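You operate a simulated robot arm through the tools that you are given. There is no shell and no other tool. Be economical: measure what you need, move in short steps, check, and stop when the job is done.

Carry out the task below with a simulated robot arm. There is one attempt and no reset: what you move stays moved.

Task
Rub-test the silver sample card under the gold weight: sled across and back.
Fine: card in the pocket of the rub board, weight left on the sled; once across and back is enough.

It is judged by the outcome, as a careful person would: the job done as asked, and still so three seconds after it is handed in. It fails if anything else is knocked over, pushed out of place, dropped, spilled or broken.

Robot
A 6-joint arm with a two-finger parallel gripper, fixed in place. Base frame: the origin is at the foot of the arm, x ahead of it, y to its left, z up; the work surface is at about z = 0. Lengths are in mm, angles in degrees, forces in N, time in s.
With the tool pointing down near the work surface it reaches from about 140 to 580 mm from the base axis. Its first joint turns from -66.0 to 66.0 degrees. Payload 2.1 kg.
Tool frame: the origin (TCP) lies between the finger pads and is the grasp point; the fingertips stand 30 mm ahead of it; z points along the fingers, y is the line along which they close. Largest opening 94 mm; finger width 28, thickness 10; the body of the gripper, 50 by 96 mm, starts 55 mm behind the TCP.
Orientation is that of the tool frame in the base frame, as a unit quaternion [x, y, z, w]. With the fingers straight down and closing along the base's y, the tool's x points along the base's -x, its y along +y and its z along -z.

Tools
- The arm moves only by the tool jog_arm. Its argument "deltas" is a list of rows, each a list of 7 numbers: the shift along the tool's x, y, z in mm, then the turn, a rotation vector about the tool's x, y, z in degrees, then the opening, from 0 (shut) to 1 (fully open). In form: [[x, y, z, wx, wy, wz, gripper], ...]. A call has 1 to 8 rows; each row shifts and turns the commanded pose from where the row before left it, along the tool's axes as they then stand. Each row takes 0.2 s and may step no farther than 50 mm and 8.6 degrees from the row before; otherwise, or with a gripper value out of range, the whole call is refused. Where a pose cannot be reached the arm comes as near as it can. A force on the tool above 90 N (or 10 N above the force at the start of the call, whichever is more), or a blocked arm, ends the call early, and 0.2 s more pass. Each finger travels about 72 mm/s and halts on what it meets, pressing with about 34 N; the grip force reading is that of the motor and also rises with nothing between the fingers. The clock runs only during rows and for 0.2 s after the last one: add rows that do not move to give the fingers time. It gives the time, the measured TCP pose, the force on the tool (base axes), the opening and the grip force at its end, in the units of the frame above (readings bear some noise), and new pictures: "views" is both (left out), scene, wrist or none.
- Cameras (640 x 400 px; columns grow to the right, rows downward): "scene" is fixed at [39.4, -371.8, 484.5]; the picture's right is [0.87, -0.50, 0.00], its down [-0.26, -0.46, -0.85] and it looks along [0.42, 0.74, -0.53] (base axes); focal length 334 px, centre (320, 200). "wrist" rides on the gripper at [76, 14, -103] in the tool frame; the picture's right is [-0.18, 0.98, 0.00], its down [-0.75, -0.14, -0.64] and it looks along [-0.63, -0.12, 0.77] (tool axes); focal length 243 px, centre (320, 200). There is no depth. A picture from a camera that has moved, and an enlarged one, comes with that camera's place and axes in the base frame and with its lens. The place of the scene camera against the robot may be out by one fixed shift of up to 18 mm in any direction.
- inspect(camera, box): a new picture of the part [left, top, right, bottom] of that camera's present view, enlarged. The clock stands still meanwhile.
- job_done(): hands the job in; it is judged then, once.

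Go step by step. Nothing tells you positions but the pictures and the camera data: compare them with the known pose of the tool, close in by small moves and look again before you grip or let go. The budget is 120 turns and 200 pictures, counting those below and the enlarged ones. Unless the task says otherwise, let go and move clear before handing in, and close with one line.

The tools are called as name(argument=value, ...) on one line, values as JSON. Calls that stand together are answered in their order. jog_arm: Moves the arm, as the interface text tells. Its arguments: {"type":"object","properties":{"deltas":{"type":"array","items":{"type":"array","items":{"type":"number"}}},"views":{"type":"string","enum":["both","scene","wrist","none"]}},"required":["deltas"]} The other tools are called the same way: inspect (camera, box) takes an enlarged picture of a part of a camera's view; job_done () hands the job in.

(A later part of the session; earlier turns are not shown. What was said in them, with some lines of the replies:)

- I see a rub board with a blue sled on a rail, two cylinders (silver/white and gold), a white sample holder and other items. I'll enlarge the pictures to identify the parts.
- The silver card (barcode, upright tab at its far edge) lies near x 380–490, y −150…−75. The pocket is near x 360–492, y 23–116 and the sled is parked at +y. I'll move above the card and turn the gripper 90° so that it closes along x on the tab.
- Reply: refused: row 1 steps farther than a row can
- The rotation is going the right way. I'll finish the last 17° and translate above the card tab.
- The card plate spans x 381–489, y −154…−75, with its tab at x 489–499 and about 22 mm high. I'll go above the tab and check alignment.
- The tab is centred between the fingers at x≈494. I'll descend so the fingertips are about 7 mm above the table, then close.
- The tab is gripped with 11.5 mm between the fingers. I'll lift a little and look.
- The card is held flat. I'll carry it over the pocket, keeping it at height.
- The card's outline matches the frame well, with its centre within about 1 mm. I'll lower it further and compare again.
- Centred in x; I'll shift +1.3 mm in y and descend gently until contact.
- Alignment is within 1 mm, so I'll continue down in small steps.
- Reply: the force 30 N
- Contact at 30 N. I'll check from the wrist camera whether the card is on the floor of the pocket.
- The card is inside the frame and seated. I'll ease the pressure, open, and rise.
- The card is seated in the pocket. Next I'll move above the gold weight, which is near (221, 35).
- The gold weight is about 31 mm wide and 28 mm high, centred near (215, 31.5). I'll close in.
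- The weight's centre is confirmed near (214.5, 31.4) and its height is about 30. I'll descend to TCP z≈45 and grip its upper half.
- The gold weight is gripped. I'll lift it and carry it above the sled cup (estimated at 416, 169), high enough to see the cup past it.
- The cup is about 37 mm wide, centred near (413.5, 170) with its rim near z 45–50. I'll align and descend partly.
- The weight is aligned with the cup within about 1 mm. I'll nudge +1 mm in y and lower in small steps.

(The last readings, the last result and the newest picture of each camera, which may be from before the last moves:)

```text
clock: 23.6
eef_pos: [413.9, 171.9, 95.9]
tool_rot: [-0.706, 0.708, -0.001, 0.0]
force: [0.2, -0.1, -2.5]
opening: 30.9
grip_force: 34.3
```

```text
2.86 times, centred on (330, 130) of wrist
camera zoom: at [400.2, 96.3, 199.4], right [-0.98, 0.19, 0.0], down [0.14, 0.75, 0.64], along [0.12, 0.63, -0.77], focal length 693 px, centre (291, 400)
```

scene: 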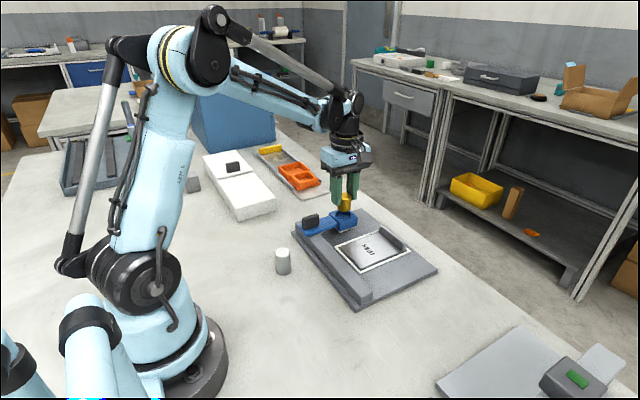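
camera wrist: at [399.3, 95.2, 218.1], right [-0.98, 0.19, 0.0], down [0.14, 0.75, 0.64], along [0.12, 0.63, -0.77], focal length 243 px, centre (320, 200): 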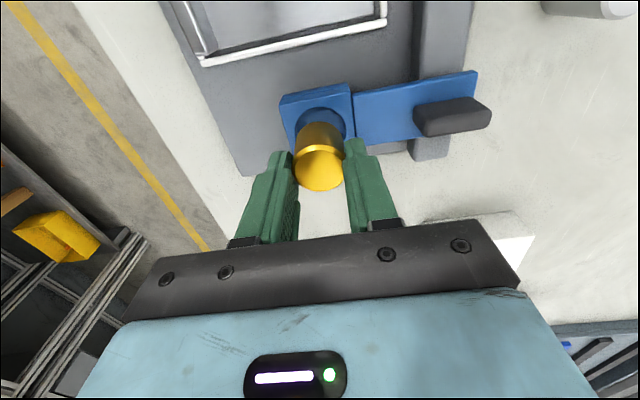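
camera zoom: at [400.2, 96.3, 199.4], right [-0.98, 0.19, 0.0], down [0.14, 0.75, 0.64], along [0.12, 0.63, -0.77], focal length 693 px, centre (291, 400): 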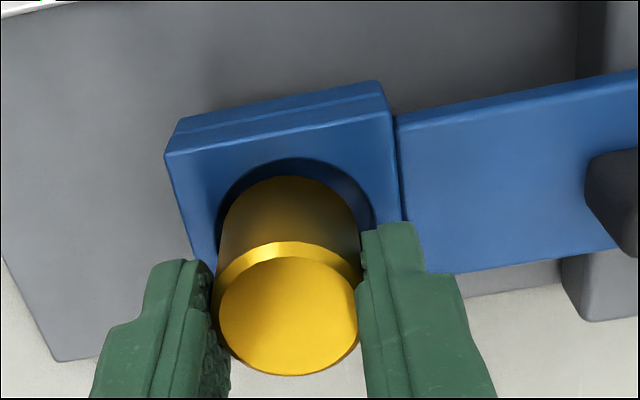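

It is slightly toward +x, so I'll correct 1 mm and lower into the cup until contact.

jog_arm(deltas=[[0, 1, 4, 0, 0, 0, 0.1], [0, 0, 3, 0, 0, 0, 0.1], [0, 0, 0, 0, 0, 0, 0.1]], views="none")

inspect(camera="scene", box=[310, 180, 380, 240])

```text
clock: 24.4
eef_pos: [412.9, 172.1, 90.0]
tool_rot: [-0.706, 0.708, 0.0, -0.001]
force: [0.1, -0.5, -1.6]
opening: 31.2
grip_force: 33.9
```

```text
6.67 times, centred on (345, 210) of scene
camera zoom: at [39.4, -371.8, 484.5], right [0.87, -0.5, 0.0], down [-0.26, -0.46, -0.85], along [0.42, 0.74, -0.53], focal length 2224 px, centre (153, 133)
```

zoom: 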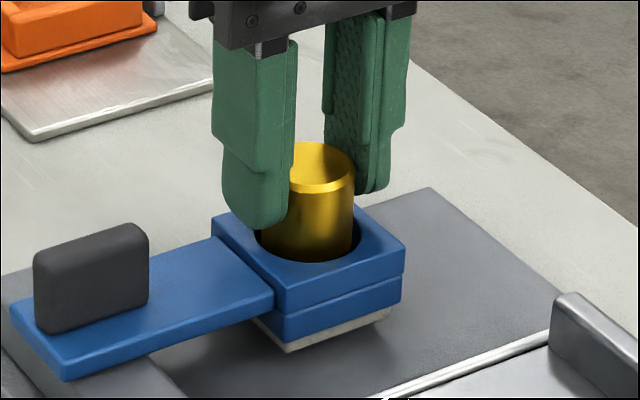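

The weight is entering the cup freely. I'll continue in small steps until it touches.

jog_arm(deltas=[[0, 0, 2, 0, 0, 0, 0.1], [0, 0, 0, 0, 0, 0, 0.1]], views="none")

jog_arm(deltas=[[0, 0, 1.5, 0, 0, 0, 0.1], [0, 0, 0, 0, 0, 0, 0.1]], views="none")

inspect(camera="scene", box=[310, 180, 380, 240])

```text
clock: 25.0
eef_pos: [412.7, 172.8, 89.1]
tool_rot: [-0.706, 0.708, 0.0, 0.0]
force: [-0.2, 0.3, -2.2]
opening: 30.7
grip_force: 34.1
```

```text
clock: 25.6
eef_pos: [413.2, 172.7, 88.0]
tool_rot: [-0.705, 0.709, 0.001, 0.0]
force: [0.6, -0.6, -2.2]
opening: 30.9
grip_force: 33.8
```

```text
6.67 times, centred on (345, 210) of scene
camera zoom: at [39.4, -371.8, 484.5], right [0.87, -0.5, 0.0], down [-0.26, -0.46, -0.85], along [0.42, 0.74, -0.53], focal length 2224 px, centre (153, 133)
```

zoom: 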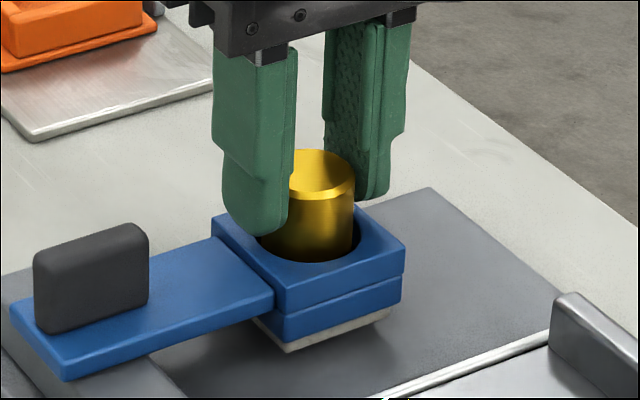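

jog_arm(deltas=[[0, 0, 1.5, 0, 0, 0, 0.1], [0, 0, 0, 0, 0, 0, 0.1]], views="none")

inspect(camera="scene", box=[310, 180, 380, 240])

```text
clock: 26.2
eef_pos: [413.6, 172.8, 86.2]
tool_rot: [-0.706, 0.708, 0.001, 0.0]
force: [0.1, -0.4, -2.1]
opening: 30.9
grip_force: 33.6
```

```text
6.67 times, centred on (345, 210) of scene
camera zoom: at [39.4, -371.8, 484.5], right [0.87, -0.5, 0.0], down [-0.26, -0.46, -0.85], along [0.42, 0.74, -0.53], focal length 2224 px, centre (153, 133)
```

zoom: 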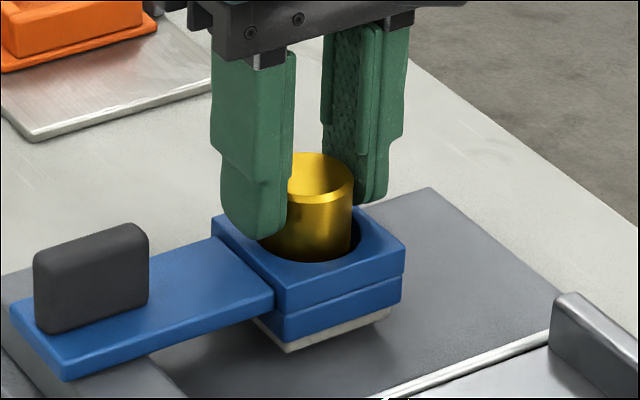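

jog_arm(deltas=[[0, 0, 1.5, 0, 0, 0, 0.1], [0, 0, 0, 0, 0, 0, 0.1]], views="none")

inspect(camera="scene", box=[320, 190, 360, 225])

inspect(camera="wrist", box=[240, 80, 420, 220])

```text
clock: 26.8
eef_pos: [412.1, 172.2, 85.7]
tool_rot: [-0.706, 0.708, -0.001, -0.001]
force: [0.0, 0.3, -2.1]
opening: 30.9
grip_force: 34.4
```

```text
11.43 times, centred on (340, 208) of scene
camera zoom: at [39.4, -371.8, 484.5], right [0.87, -0.5, 0.0], down [-0.26, -0.46, -0.85], along [0.42, 0.74, -0.53], focal length 3813 px, centre (91, 114)
```

zoom: 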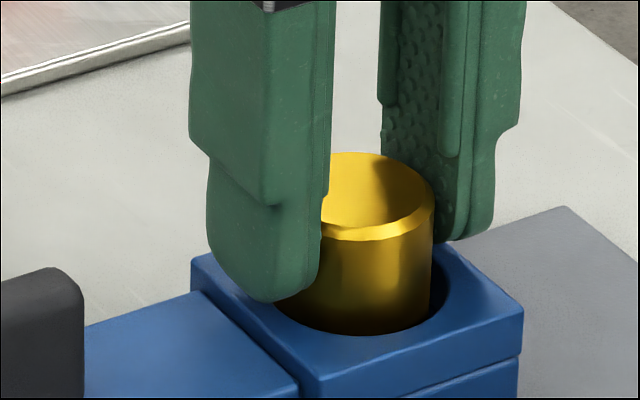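

```text
2.86 times, centred on (330, 150) of wrist
camera zoom: at [398.5, 97.0, 188.1], right [-0.98, 0.19, 0.0], down [0.14, 0.75, 0.64], along [0.12, 0.63, -0.77], focal length 693 px, centre (291, 343)
```

zoom: 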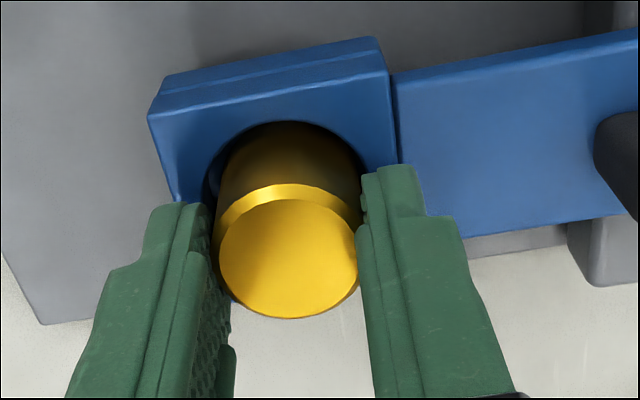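

jog_arm(deltas=[[0, 0, 1.5, 0, 0, 0, 0.1], [0, 0, 0, 0, 0, 0, 0.1]], views="none")

jog_arm(deltas=[[0, 0, 1, 0, 0, 0, 0.1], [0, 0, 0, 0, 0, 0, 0.1]], views="none")

inspect(camera="scene", box=[320, 190, 360, 225])

```text
clock: 27.4
eef_pos: [413.7, 172.4, 83.6]
tool_rot: [-0.706, 0.708, 0.0, 0.0]
force: [-3.0, 0.5, 25.3]
opening: 31.0
grip_force: 33.9
```

```text
clock: 28.0
eef_pos: [412.5, 172.3, 82.2]
tool_rot: [-0.706, 0.709, -0.001, 0.0]
force: [-6.0, -0.2, 17.1]
opening: 30.9
grip_force: 33.8
```

```text
11.43 times, centred on (340, 208) of scene
camera zoom: at [39.3, -371.9, 484.5], right [0.87, -0.5, 0.0], down [-0.26, -0.46, -0.85], along [0.42, 0.74, -0.53], focal length 3813 px, centre (91, 114)
```

zoom: 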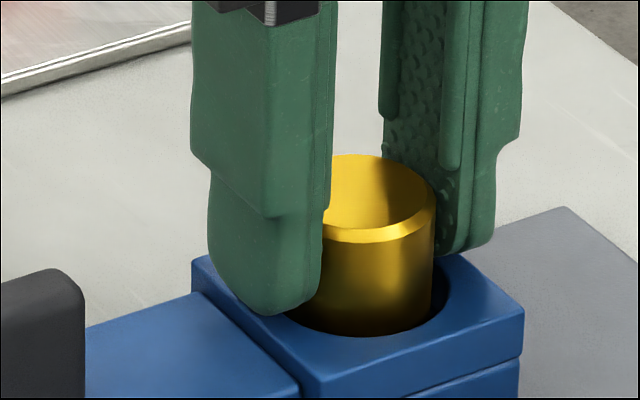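

The weight has bottomed in the cup, with the fingers now sliding on it. I'll ease up, release, and rise straight.

jog_arm(deltas=[[0, 0, -1, 0, 0, 0, 0.1], [0, 0, 0, 0, 0, 0, 0.48], [0, 0, 0, 0, 0, 0, 0.48], [0, 0, -15, 0, 0, 0, 0.48], [0, 0, -40, 0, 0, 0, 0.48], [0, 0, -40, 0, 0, 0, 0.48], [0, 0, 0, 0, 0, 0, 0.48]])

inspect(camera="scene", box=[290, 180, 390, 250])

inspect(camera="wrist", box=[240, 0, 500, 180])

```text
clock: 29.6
eef_pos: [412.6, 173.5, 177.4]
tool_rot: [-0.706, 0.709, 0.0, 0.0]
force: [0.4, -0.4, 0.6]
opening: 45.0
grip_force: 0.1
camera wrist: at [398.3, 97.7, 280.7], right [-0.98, 0.19, 0.0], down [0.14, 0.75, 0.64], along [0.12, 0.63, -0.77], focal length 243 px, centre (320, 200)
```

scene: 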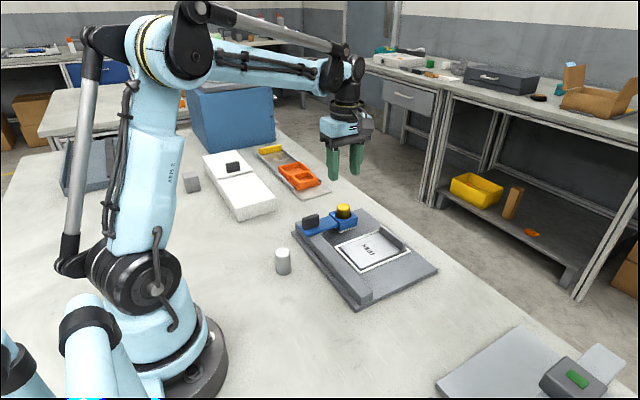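
wrist: 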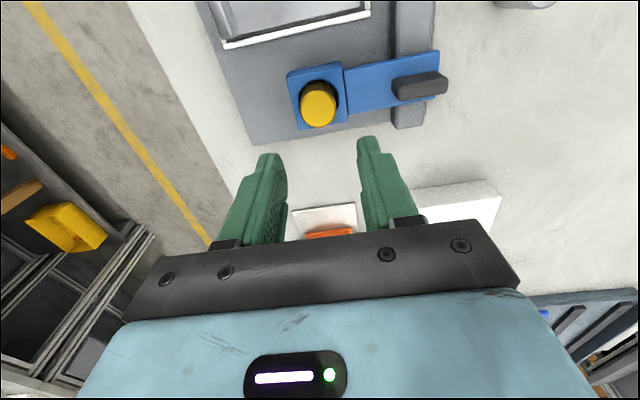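

```text
5.71 times, centred on (340, 215) of scene
camera zoom: at [39.4, -371.8, 484.5], right [0.87, -0.5, 0.0], down [-0.26, -0.46, -0.85], along [0.42, 0.74, -0.53], focal length 1907 px, centre (206, 114)
```

zoom: 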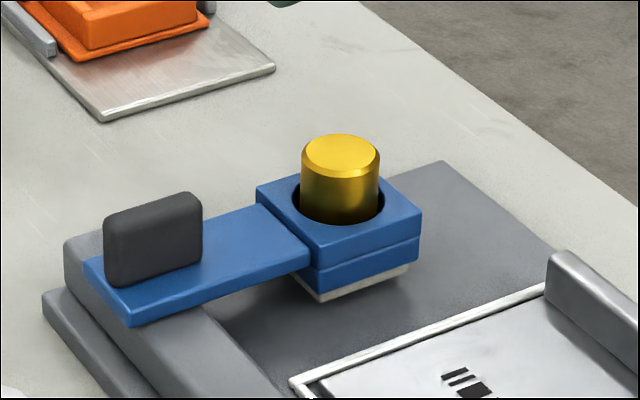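

```text
2.22 times, centred on (370, 90) of wrist
camera zoom: at [398.3, 97.7, 280.7], right [-0.98, 0.19, 0.0], down [0.14, 0.75, 0.64], along [0.12, 0.63, -0.77], focal length 539 px, centre (209, 444)
```

zoom: 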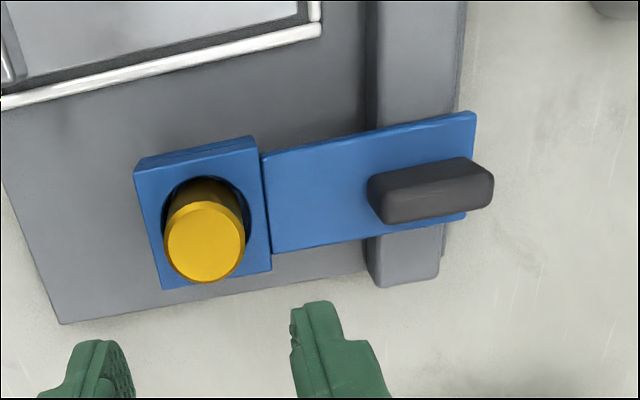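

The weight sits in the sled cup. Now I'll look closely at the sled, its rail and its handle before gripping.

inspect(camera="scene", box=[290, 200, 370, 260])

inspect(camera="scene", box=[320, 215, 360, 245])

inspect(camera="wrist", box=[370, 30, 470, 150])

```text
6.67 times, centred on (330, 230) of scene
camera zoom: at [39.4, -371.8, 484.5], right [0.87, -0.5, 0.0], down [-0.26, -0.46, -0.85], along [0.42, 0.74, -0.53], focal length 2224 px, centre (253, 0)
```

zoom: 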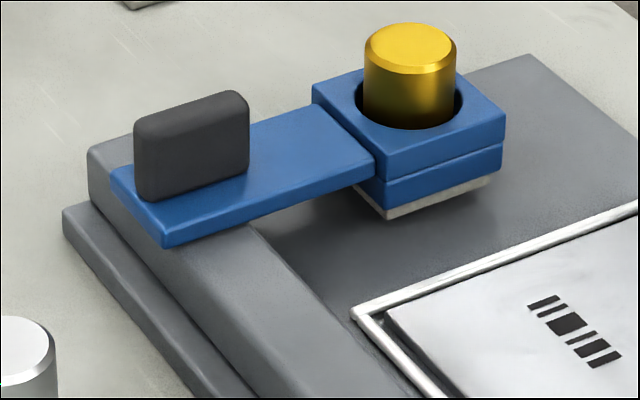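

```text
13.33 times, centred on (340, 230) of scene
camera zoom: at [39.4, -371.8, 484.5], right [0.87, -0.5, 0.0], down [-0.26, -0.46, -0.85], along [0.42, 0.74, -0.53], focal length 4449 px, centre (53, -200)
```

zoom: 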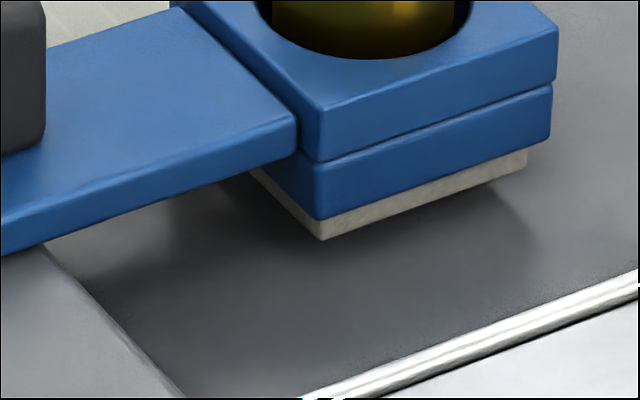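

```text
3.33 times, centred on (420, 90) of wrist
camera zoom: at [398.3, 97.7, 280.7], right [-0.98, 0.19, 0.0], down [0.14, 0.75, 0.64], along [0.12, 0.63, -0.77], focal length 809 px, centre (-13, 567)
```

zoom: 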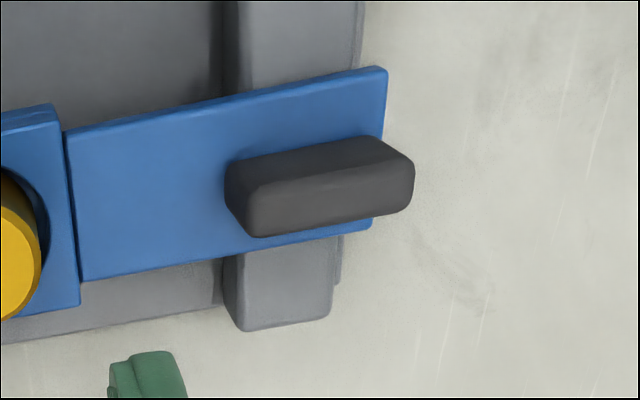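

The sled's arm rides on a rail, and the dark handle block runs along x near (326, 170) with its top near z 68. I'll move above it and turn the gripper back so that it closes along y.

jog_arm(deltas=[[1.5, 43, 0, 0, 0, 0, 0.5], [1.5, 43, 0, 0, 0, 0, 0.5], [0, 0, 0, 0, 0, 8.5, 0.5], [0, 0, 0, 0, 0, 8.5, 0.5], [0, 0, 0, 0, 0, 8.5, 0.5], [0, 0, 0, 0, 0, 8.5, 0.5], [0, 0, 0, 0, 0, 8.5, 0.5], [0, 0, 0, 0, 0, 8.5, 0.5]], views="none")

jog_arm(deltas=[[0, 0, 0, 0, 0, 8.5, 0.5], [0, 0, 0, 0, 0, 8.5, 0.5], [0, 0, 0, 0, 0, 8.5, 0.5], [0, 0, 0, 0, 0, 8.5, 0.5], [0, 0, 0, 0, 0, 4.8, 0.5], [0, 0, 30, 0, 0, 0, 0.5], [0, 0, 0, 0, 0, 0, 0.5]])

inspect(camera="wrist", box=[220, 60, 420, 220])

```text
clock: 31.4
eef_pos: [325.7, 170.1, 177.5]
tool_rot: [-0.331, 0.944, 0.0, 0.0]
force: [0.1, -0.8, 0.5]
opening: 47.0
grip_force: 0.1
```

```text
clock: 33.0
eef_pos: [326.4, 169.5, 147.8]
tool_rot: [0.0, 1.0, 0.001, -0.001]
force: [0.1, 0.6, -1.6]
opening: 46.8
grip_force: 0.1
camera wrist: at [251.0, 184.3, 251.2], right [0.19, 0.98, 0.0], down [0.75, -0.14, 0.64], along [0.63, -0.12, -0.77], focal length 243 px, centre (320, 200)
```

scene: 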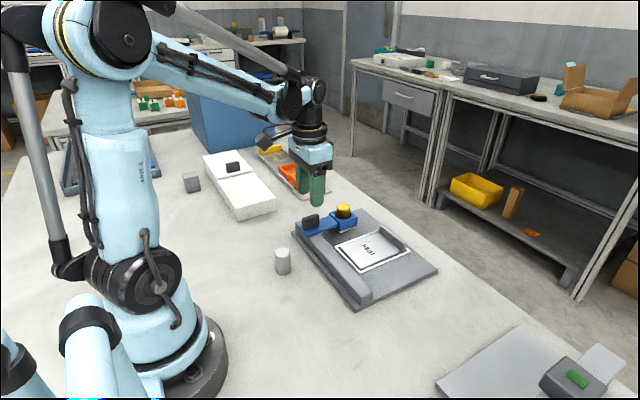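
wrist: 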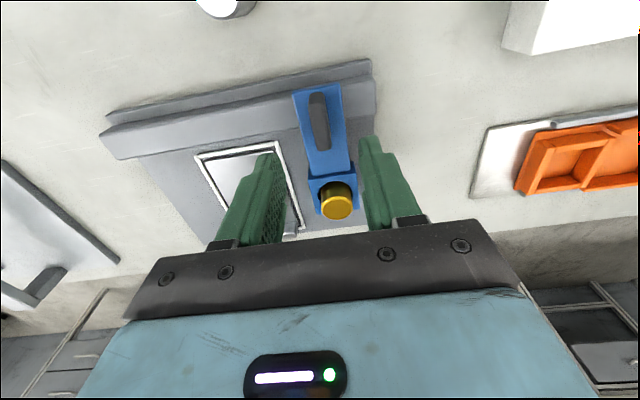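

```text
2.50 times, centred on (320, 140) of wrist
camera zoom: at [251.0, 184.3, 251.2], right [0.19, 0.98, 0.0], down [0.75, -0.14, 0.64], along [0.63, -0.12, -0.77], focal length 606 px, centre (320, 350)
```

zoom: 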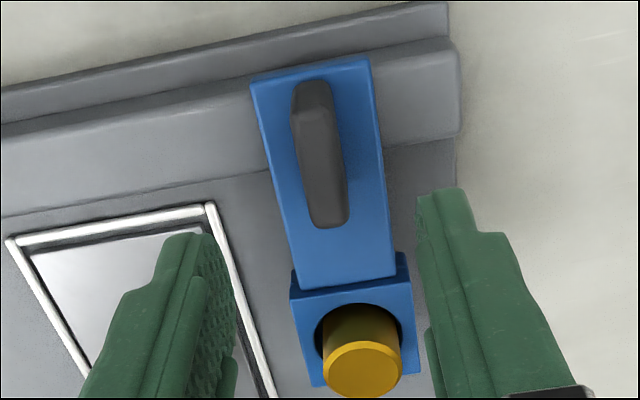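

The handle spans x 311–349, y≈171, is about 13 mm thick and tops out near z 67. I'll align, descend and grip it.

jog_arm(deltas=[[-3.5, 1.5, 0, 0, 0, 0, 0.5], [0, 0, 35, 0, 0, 0, 0.5], [0, 0, 0, 0, 0, 0, 0.5]])

inspect(camera="scene", box=[280, 170, 380, 250])

```text
clock: 33.8
eef_pos: [330.3, 170.8, 111.9]
tool_rot: [0.0, 1.0, 0.0, 0.0]
force: [-0.4, -1.3, -0.6]
opening: 47.0
grip_force: 0.0
camera wrist: at [254.4, 185.8, 214.9], right [0.18, 0.98, 0.0], down [0.75, -0.14, 0.64], along [0.63, -0.12, -0.77], focal length 243 px, centre (320, 200)
```

scene: 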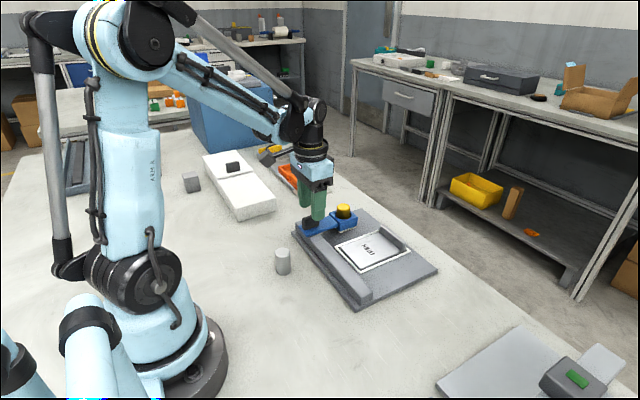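
wrist: 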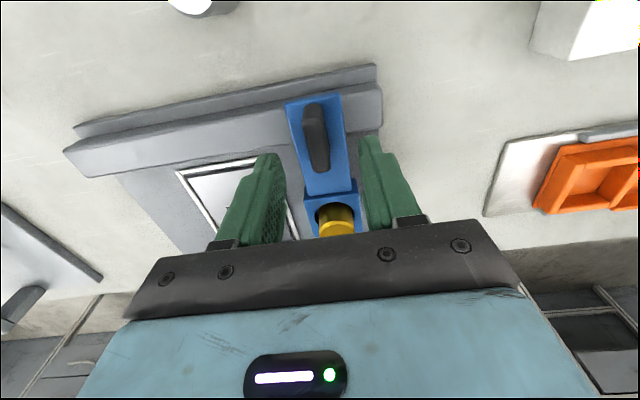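

```text
5.00 times, centred on (330, 210) of scene
camera zoom: at [39.4, -371.8, 484.5], right [0.87, -0.5, 0.0], down [-0.26, -0.46, -0.85], along [0.42, 0.74, -0.53], focal length 1668 px, centre (270, 150)
```

zoom: 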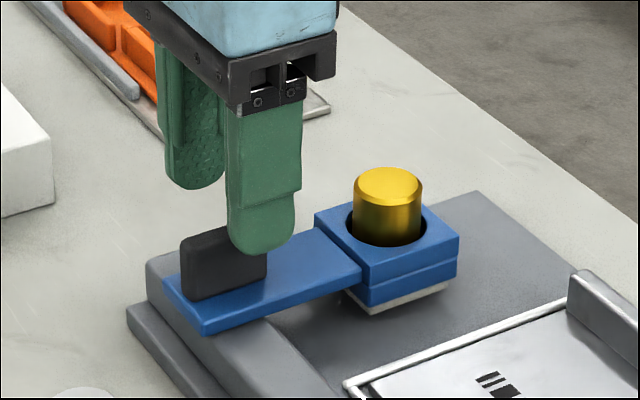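

jog_arm(deltas=[[0, 0, 15, 0, 0, 0, 0.5], [0, 0, 14, 0, 0, 0, 0.5], [0, 0, 0, 0, 0, 0, 0.5], [0, 0, 0, 0, 0, 0, 0.3], [0, 0, 0, 0, 0, 0, 0.05], [0, 0, 0, 0, 0, 0, 0.05], [0, 0, 0, 0, 0, 0, 0.05]])

inspect(camera="scene", box=[280, 170, 380, 250])

```text
clock: 35.4
eef_pos: [330.7, 170.7, 83.1]
tool_rot: [0.0, 1.0, -0.002, -0.001]
force: [-0.8, -20.1, -6.9]
opening: 12.7
grip_force: 44.9
camera wrist: at [254.6, 185.4, 186.1], right [0.19, 0.98, 0.0], down [0.75, -0.14, 0.64], along [0.63, -0.12, -0.77], focal length 243 px, centre (320, 200)
```

scene: 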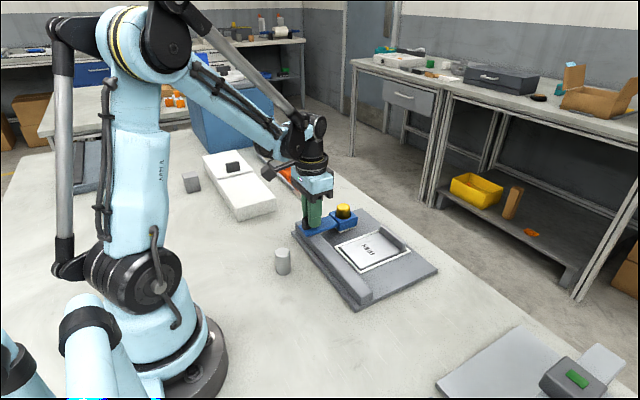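
wrist: 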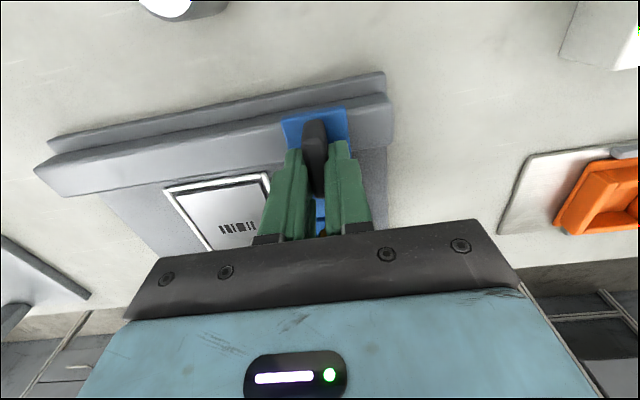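

```text
5.00 times, centred on (330, 210) of scene
camera zoom: at [39.4, -371.8, 484.5], right [0.87, -0.5, 0.0], down [-0.26, -0.46, -0.85], along [0.42, 0.74, -0.53], focal length 1668 px, centre (270, 150)
```

zoom: 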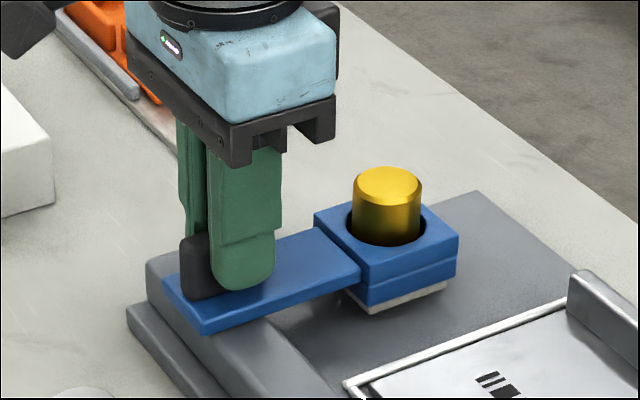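

The handle is gripped. I'll start sliding the sled slowly toward −y and check.

jog_arm(deltas=[[0, -2, 0, 0, 0, 0, 0.05], [0, -3, 0, 0, 0, 0, 0.05], [0, -5, 0, 0, 0, 0, 0.05], [0, -5, 0, 0, 0, 0, 0.05], [0, -5, 0, 0, 0, 0, 0.05]], views="none")

inspect(camera="scene", box=[280, 170, 400, 270])

```text
clock: 36.6
eef_pos: [331.1, 150.4, 84.4]
tool_rot: [0.0, 1.0, 0.0, 0.001]
force: [3.9, 1.2, -44.2]
opening: 12.7
grip_force: 45.5
```

```text
4.00 times, centred on (340, 220) of scene
camera zoom: at [39.6, -371.8, 484.6], right [0.87, -0.5, 0.0], down [-0.26, -0.46, -0.85], along [0.42, 0.74, -0.53], focal length 1335 px, centre (240, 120)
```

zoom: 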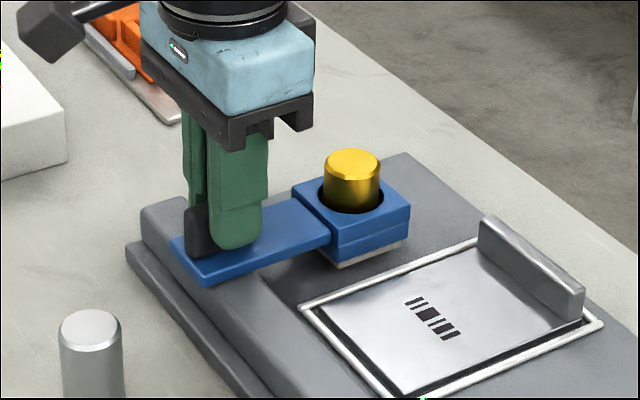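

The sled slides, but there is a 44 N vertical pull because the grip is slightly high. I'll lower 1 mm to relieve it.

jog_arm(deltas=[[0, 0, 1, 0, 0, 0, 0.05], [0, 0, 0, 0, 0, 0, 0.05]], views="none")

```text
clock: 37.2
eef_pos: [330.5, 151.6, 83.1]
tool_rot: [0.001, 1.0, 0.001, 0.0]
force: [-1.1, 1.9, 18.5]
opening: 13.0
grip_force: 44.9
```

jog_arm(deltas=[[0, -5, -0.3, 0, 0, 0, 0.05], [0, -6, 0, 0, 0, 0, 0.05], [0, -6, 0, 0, 0, 0, 0.05], [0, -6, 0, 0, 0, 0, 0.05], [0, -6, 0, 0, 0, 0, 0.05]], views="none")

inspect(camera="scene", box=[280, 170, 400, 270])

```text
clock: 38.4
eef_pos: [330.8, 123.4, 84.2]
tool_rot: [0.0, 1.0, 0.001, 0.0]
force: [-7.6, 0.1, 41.6]
opening: 12.7
grip_force: 45.6
```

```text
4.00 times, centred on (340, 220) of scene
camera zoom: at [39.3, -371.9, 484.5], right [0.87, -0.5, 0.0], down [-0.26, -0.46, -0.85], along [0.42, 0.74, -0.53], focal length 1335 px, centre (240, 120)
```

zoom: 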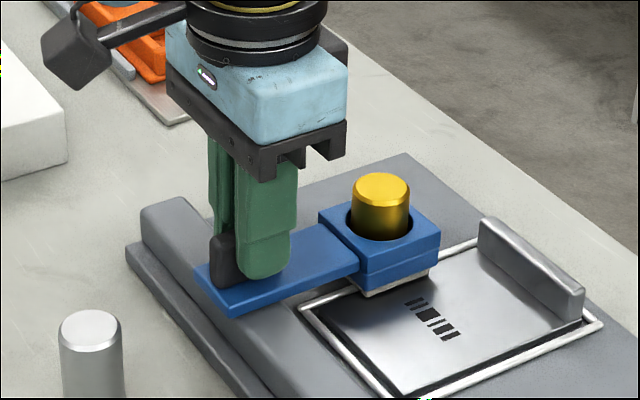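

The sled is over the card. To avoid vertical binding I'll loosen the fingers to a cage around the handle and push on.

jog_arm(deltas=[[0, 0, -0.5, 0, 0, 0, 0.18], [0, 0, 0, 0, 0, 0, 0.18], [0, -5, 0, 0, 0, 0, 0.18], [0, -6, 0, 0, 0, 0, 0.18], [0, -6, 0, 0, 0, 0, 0.18], [0, -6, 0, 0, 0, 0, 0.18]], views="none")

inspect(camera="scene", box=[280, 170, 440, 290])

```text
clock: 39.8
eef_pos: [330.1, 99.8, 83.5]
tool_rot: [0.0, 1.0, 0.0, 0.001]
force: [0.4, 0.9, -0.3]
opening: 17.2
grip_force: 0.4
```

```text
3.33 times, centred on (360, 230) of scene
camera zoom: at [39.4, -371.8, 484.5], right [0.87, -0.5, 0.0], down [-0.26, -0.46, -0.85], along [0.42, 0.74, -0.53], focal length 1112 px, centre (187, 100)
```

zoom: 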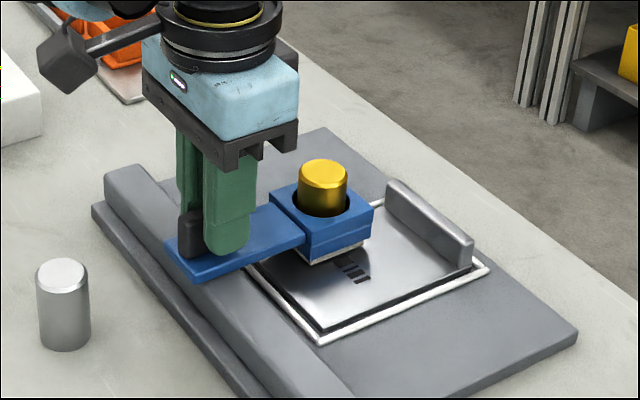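

The sled moves cleanly with almost no force and the card stays put. I'll continue across.

jog_arm(deltas=[[0, -7, 0, 0, 0, 0, 0.18], [0, -7, 0, 0, 0, 0, 0.18], [0, -7, 0, 0, 0, 0, 0.18], [0, -7, 0, 0, 0, 0, 0.18], [0, -7, 0, 0, 0, 0, 0.18], [0, -7, 0, 0, 0, 0, 0.18], [0, -7, 0, 0, 0, 0, 0.18]], views="none")

inspect(camera="scene", box=[280, 190, 440, 310])

```text
clock: 41.4
eef_pos: [329.5, 49.3, 83.8]
tool_rot: [0.0, 1.0, 0.0, 0.0]
force: [1.2, 1.2, -1.1]
opening: 16.8
grip_force: 0.2
```

```text
3.33 times, centred on (360, 250) of scene
camera zoom: at [39.4, -371.8, 484.5], right [0.87, -0.5, 0.0], down [-0.26, -0.46, -0.85], along [0.42, 0.74, -0.53], focal length 1112 px, centre (187, 33)
```

zoom: 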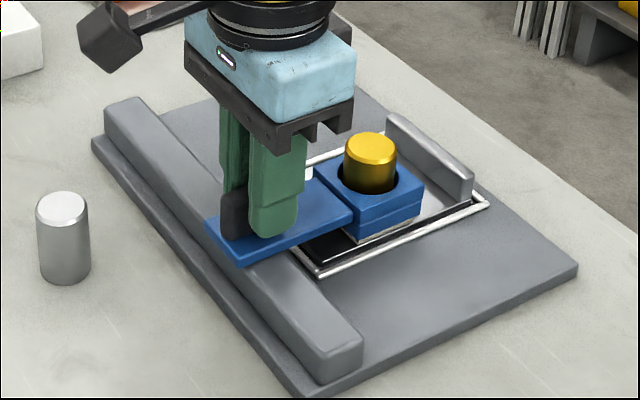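

jog_arm(deltas=[[0, -7, 0, 0, 0, 0, 0.18], [0, -7, 0, 0, 0, 0, 0.18], [0, -7, 0, 0, 0, 0, 0.18], [0, -7, 0, 0, 0, 0, 0.18], [0, -7, 0, 0, 0, 0, 0.18], [0, -6, 0, 0, 0, 0, 0.18], [0, 0, 0, 0, 0, 0, 0.18]], views="none")

inspect(camera="scene", box=[280, 190, 440, 310])

```text
clock: 43.0
eef_pos: [329.8, 8.7, 83.4]
tool_rot: [0.0, 1.0, 0.0, 0.0]
force: [0.3, 0.4, 0.5]
opening: 17.2
grip_force: 0.8
```

```text
3.33 times, centred on (360, 250) of scene
camera zoom: at [39.4, -371.8, 484.5], right [0.87, -0.5, 0.0], down [-0.26, -0.46, -0.85], along [0.42, 0.74, -0.53], focal length 1112 px, centre (187, 33)
```

zoom: 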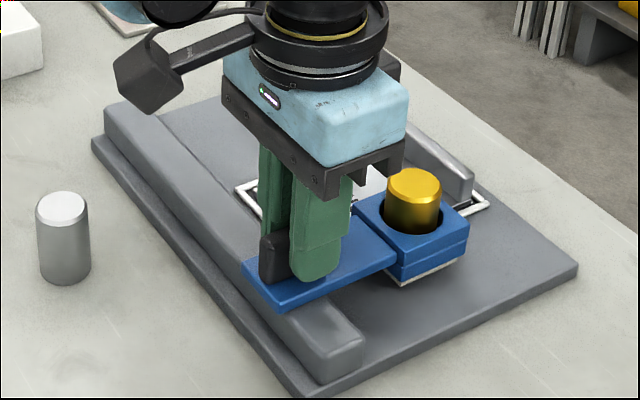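

The head is almost clear of the pocket; I'll go about 14 mm more, watching the force for an end stop.

jog_arm(deltas=[[0, -5, 0, 0, 0, 0, 0.18], [0, -5, 0, 0, 0, 0, 0.18], [0, -5, 0, 0, 0, 0, 0.18], [0, 0, 0, 0, 0, 0, 0.18]], views="none")

inspect(camera="scene", box=[280, 190, 440, 310])

```text
clock: 44.0
eef_pos: [331.2, -6.7, 83.2]
tool_rot: [0.0, 1.0, 0.0, 0.001]
force: [-0.2, 0.5, 0.2]
opening: 17.4
grip_force: 0.4
```

```text
3.33 times, centred on (360, 250) of scene
camera zoom: at [39.4, -371.8, 484.5], right [0.87, -0.5, 0.0], down [-0.26, -0.46, -0.85], along [0.42, 0.74, -0.53], focal length 1112 px, centre (187, 33)
```

zoom: 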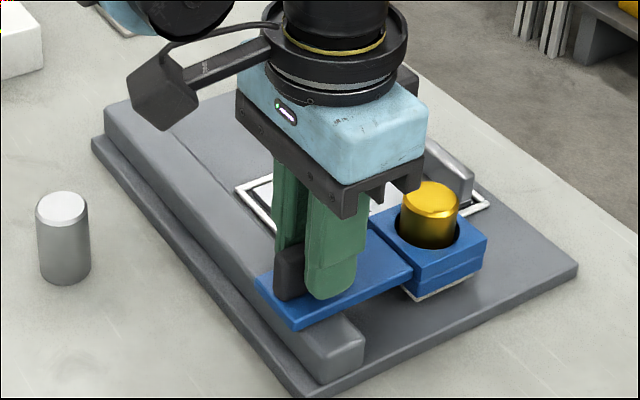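

The head has fully crossed the card. Now back: slide the sled toward +y to its start.

jog_arm(deltas=[[0, 4, 0, 0, 0, 0, 0.18], [0, 6, 0, 0, 0, 0, 0.18], [0, 7, 0, 0, 0, 0, 0.18], [0, 7, 0, 0, 0, 0, 0.18], [0, 7, 0, 0, 0, 0, 0.18], [0, 7, 0, 0, 0, 0, 0.18], [0, 7, 0, 0, 0, 0, 0.18], [0, 7, 0, 0, 0, 0, 0.18]], views="none")

inspect(camera="scene", box=[280, 190, 440, 310])

```text
clock: 45.8
eef_pos: [330.2, 47.0, 82.8]
tool_rot: [0.0, 1.0, 0.001, 0.0]
force: [-0.5, -0.6, -0.4]
opening: 16.9
grip_force: 0.2
```

```text
3.33 times, centred on (360, 250) of scene
camera zoom: at [39.4, -371.8, 484.5], right [0.87, -0.5, 0.0], down [-0.26, -0.46, -0.85], along [0.42, 0.74, -0.53], focal length 1112 px, centre (187, 33)
```

zoom: 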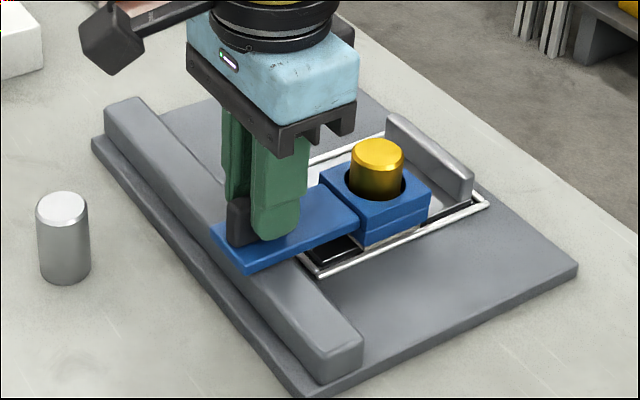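

jog_arm(deltas=[[0, 7, 0, 0, 0, 0, 0.18], [0, 7, 0, 0, 0, 0, 0.18], [0, 7, 0, 0, 0, 0, 0.18], [0, 7, 0, 0, 0, 0, 0.18], [0, 7, 0, 0, 0, 0, 0.18], [0, 7, 0, 0, 0, 0, 0.18], [0, 7, 0, 0, 0, 0, 0.18], [0, 7, 0, 0, 0, 0, 0.18]], views="none")

jog_arm(deltas=[[0, 7, 0, 0, 0, 0, 0.18], [0, 7, 0, 0, 0, 0, 0.18], [0, 7, 0, 0, 0, 0, 0.18], [0, 7, 0, 0, 0, 0, 0.18], [0, 7, 0, 0, 0, 0, 0.18], [0, 7, 0, 0, 0, 0, 0.18], [0, 7, 0, 0, 0, 0, 0.18], [0, 5, 0, 0, 0, 0, 0.18]], views="none")

inspect(camera="scene", box=[280, 170, 440, 290])

```text
clock: 47.6
eef_pos: [329.9, 101.7, 84.3]
tool_rot: [-0.001, 1.0, 0.0, 0.0]
force: [1.3, 0.1, -0.7]
opening: 17.2
grip_force: 0.7
```

```text
clock: 49.4
eef_pos: [329.8, 156.7, 83.5]
tool_rot: [0.0, 1.0, 0.001, 0.0]
force: [-0.3, 0.2, -0.4]
opening: 17.2
grip_force: 0.4
```

```text
3.33 times, centred on (360, 230) of scene
camera zoom: at [39.4, -371.8, 484.5], right [0.87, -0.5, 0.0], down [-0.26, -0.46, -0.85], along [0.42, 0.74, -0.53], focal length 1112 px, centre (187, 100)
```

zoom: 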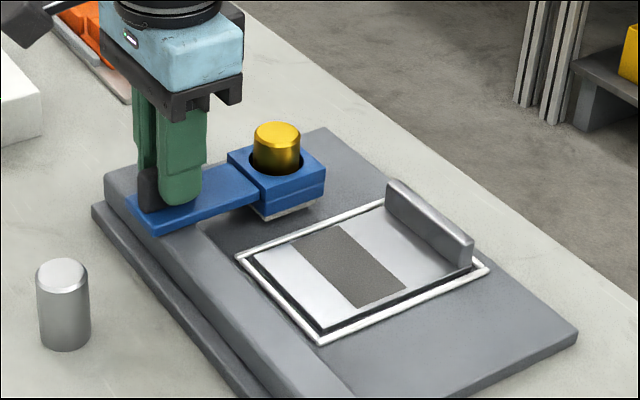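

The rub mark is now visible across the card, and the card is still in the pocket. I'll return the sled the last ~10 mm to its start.

jog_arm(deltas=[[0, 5, 0, 0, 0, 0, 0.18], [0, 5, 0, 0, 0, 0, 0.18], [0, 1.5, 0, 0, 0, 0, 0.18], [0, 0, 0, 0, 0, 0, 0.18]], views="none")

inspect(camera="scene", box=[280, 170, 380, 250])

```text
clock: 50.4
eef_pos: [329.6, 168.4, 83.6]
tool_rot: [0.0, 1.0, 0.0, 0.0]
force: [0.1, -0.9, -0.5]
opening: 17.3
grip_force: 0.2
```

```text
5.00 times, centred on (330, 210) of scene
camera zoom: at [39.4, -371.8, 484.5], right [0.87, -0.5, 0.0], down [-0.26, -0.46, -0.85], along [0.42, 0.74, -0.53], focal length 1668 px, centre (270, 150)
```

zoom: 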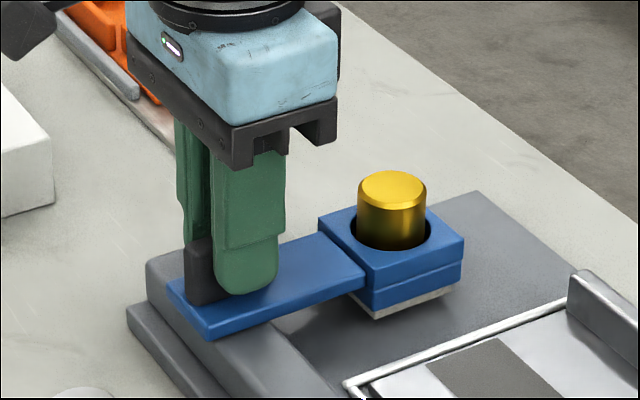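

About 3 mm short of the start; one gentle nudge, then open and rise clear.

jog_arm(deltas=[[0, 1.5, 0, 0, 0, 0, 0.18], [0, 1.5, 0, 0, 0, 0, 0.18], [0, 0, 0, 0, 0, 0, 0.18]], views="none")

jog_arm(deltas=[[0, 0, 0, 0, 0, 0, 0.45], [0, 0, 0, 0, 0, 0, 0.45], [0, 0, -15, 0, 0, 0, 0.45], [0, 0, -40, 0, 0, 0, 0.45], [0, 0, -45, 0, 0, 0, 0.45], [0, 0, -45, 0, 0, 0, 0.45], [30, 0, -20, 0, 0, 0, 0.45], [0, 0, 0, 0, 0, 0, 0.45]])

inspect(camera="scene", box=[280, 170, 440, 290])

```text
clock: 51.2
eef_pos: [329.9, 171.9, 83.0]
tool_rot: [0.0, 1.0, 0.0, 0.0]
force: [0.4, -0.8, -0.6]
opening: 17.2
grip_force: 0.4
```

```text
clock: 53.0
eef_pos: [299.6, 170.0, 247.6]
tool_rot: [0.0, 1.0, -0.001, 0.001]
force: [0.7, 0.8, 0.3]
opening: 42.4
grip_force: 0.0
camera wrist: at [223.9, 185.3, 350.6], right [0.18, 0.98, 0.0], down [0.75, -0.14, 0.64], along [0.63, -0.12, -0.77], focal length 243 px, centre (320, 200)
```

scene: 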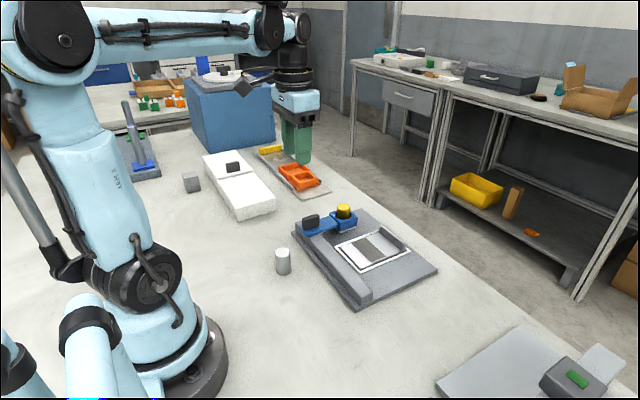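
wrist: 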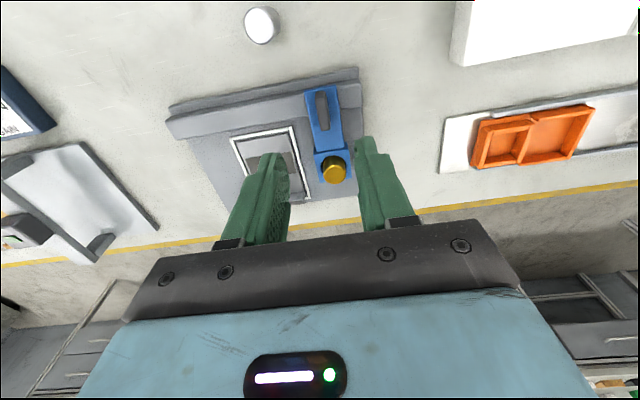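

```text
3.33 times, centred on (360, 230) of scene
camera zoom: at [39.4, -371.8, 484.5], right [0.87, -0.5, 0.0], down [-0.26, -0.46, -0.85], along [0.42, 0.74, -0.53], focal length 1112 px, centre (187, 100)
```

zoom: 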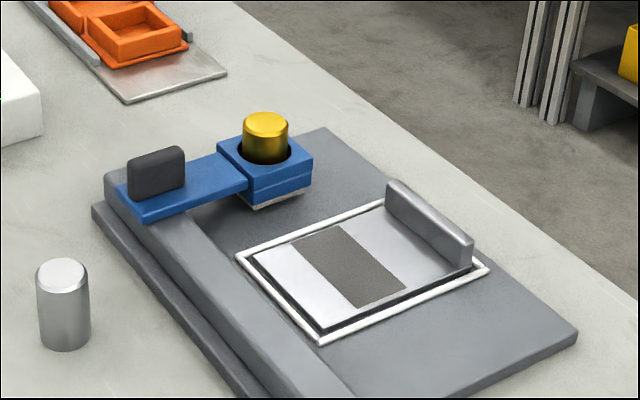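

The rubbed band shows on the card, which is still in the pocket. The weight is on the sled, the sled is back at its start, and the gripper is clear. I'll hand it in.

job_done()

```text
The job is handed in.
```

The silver card was rub-tested under the gold weight, with the sled taken once across and back. The card is still in the pocket and the weight is still on the sled.
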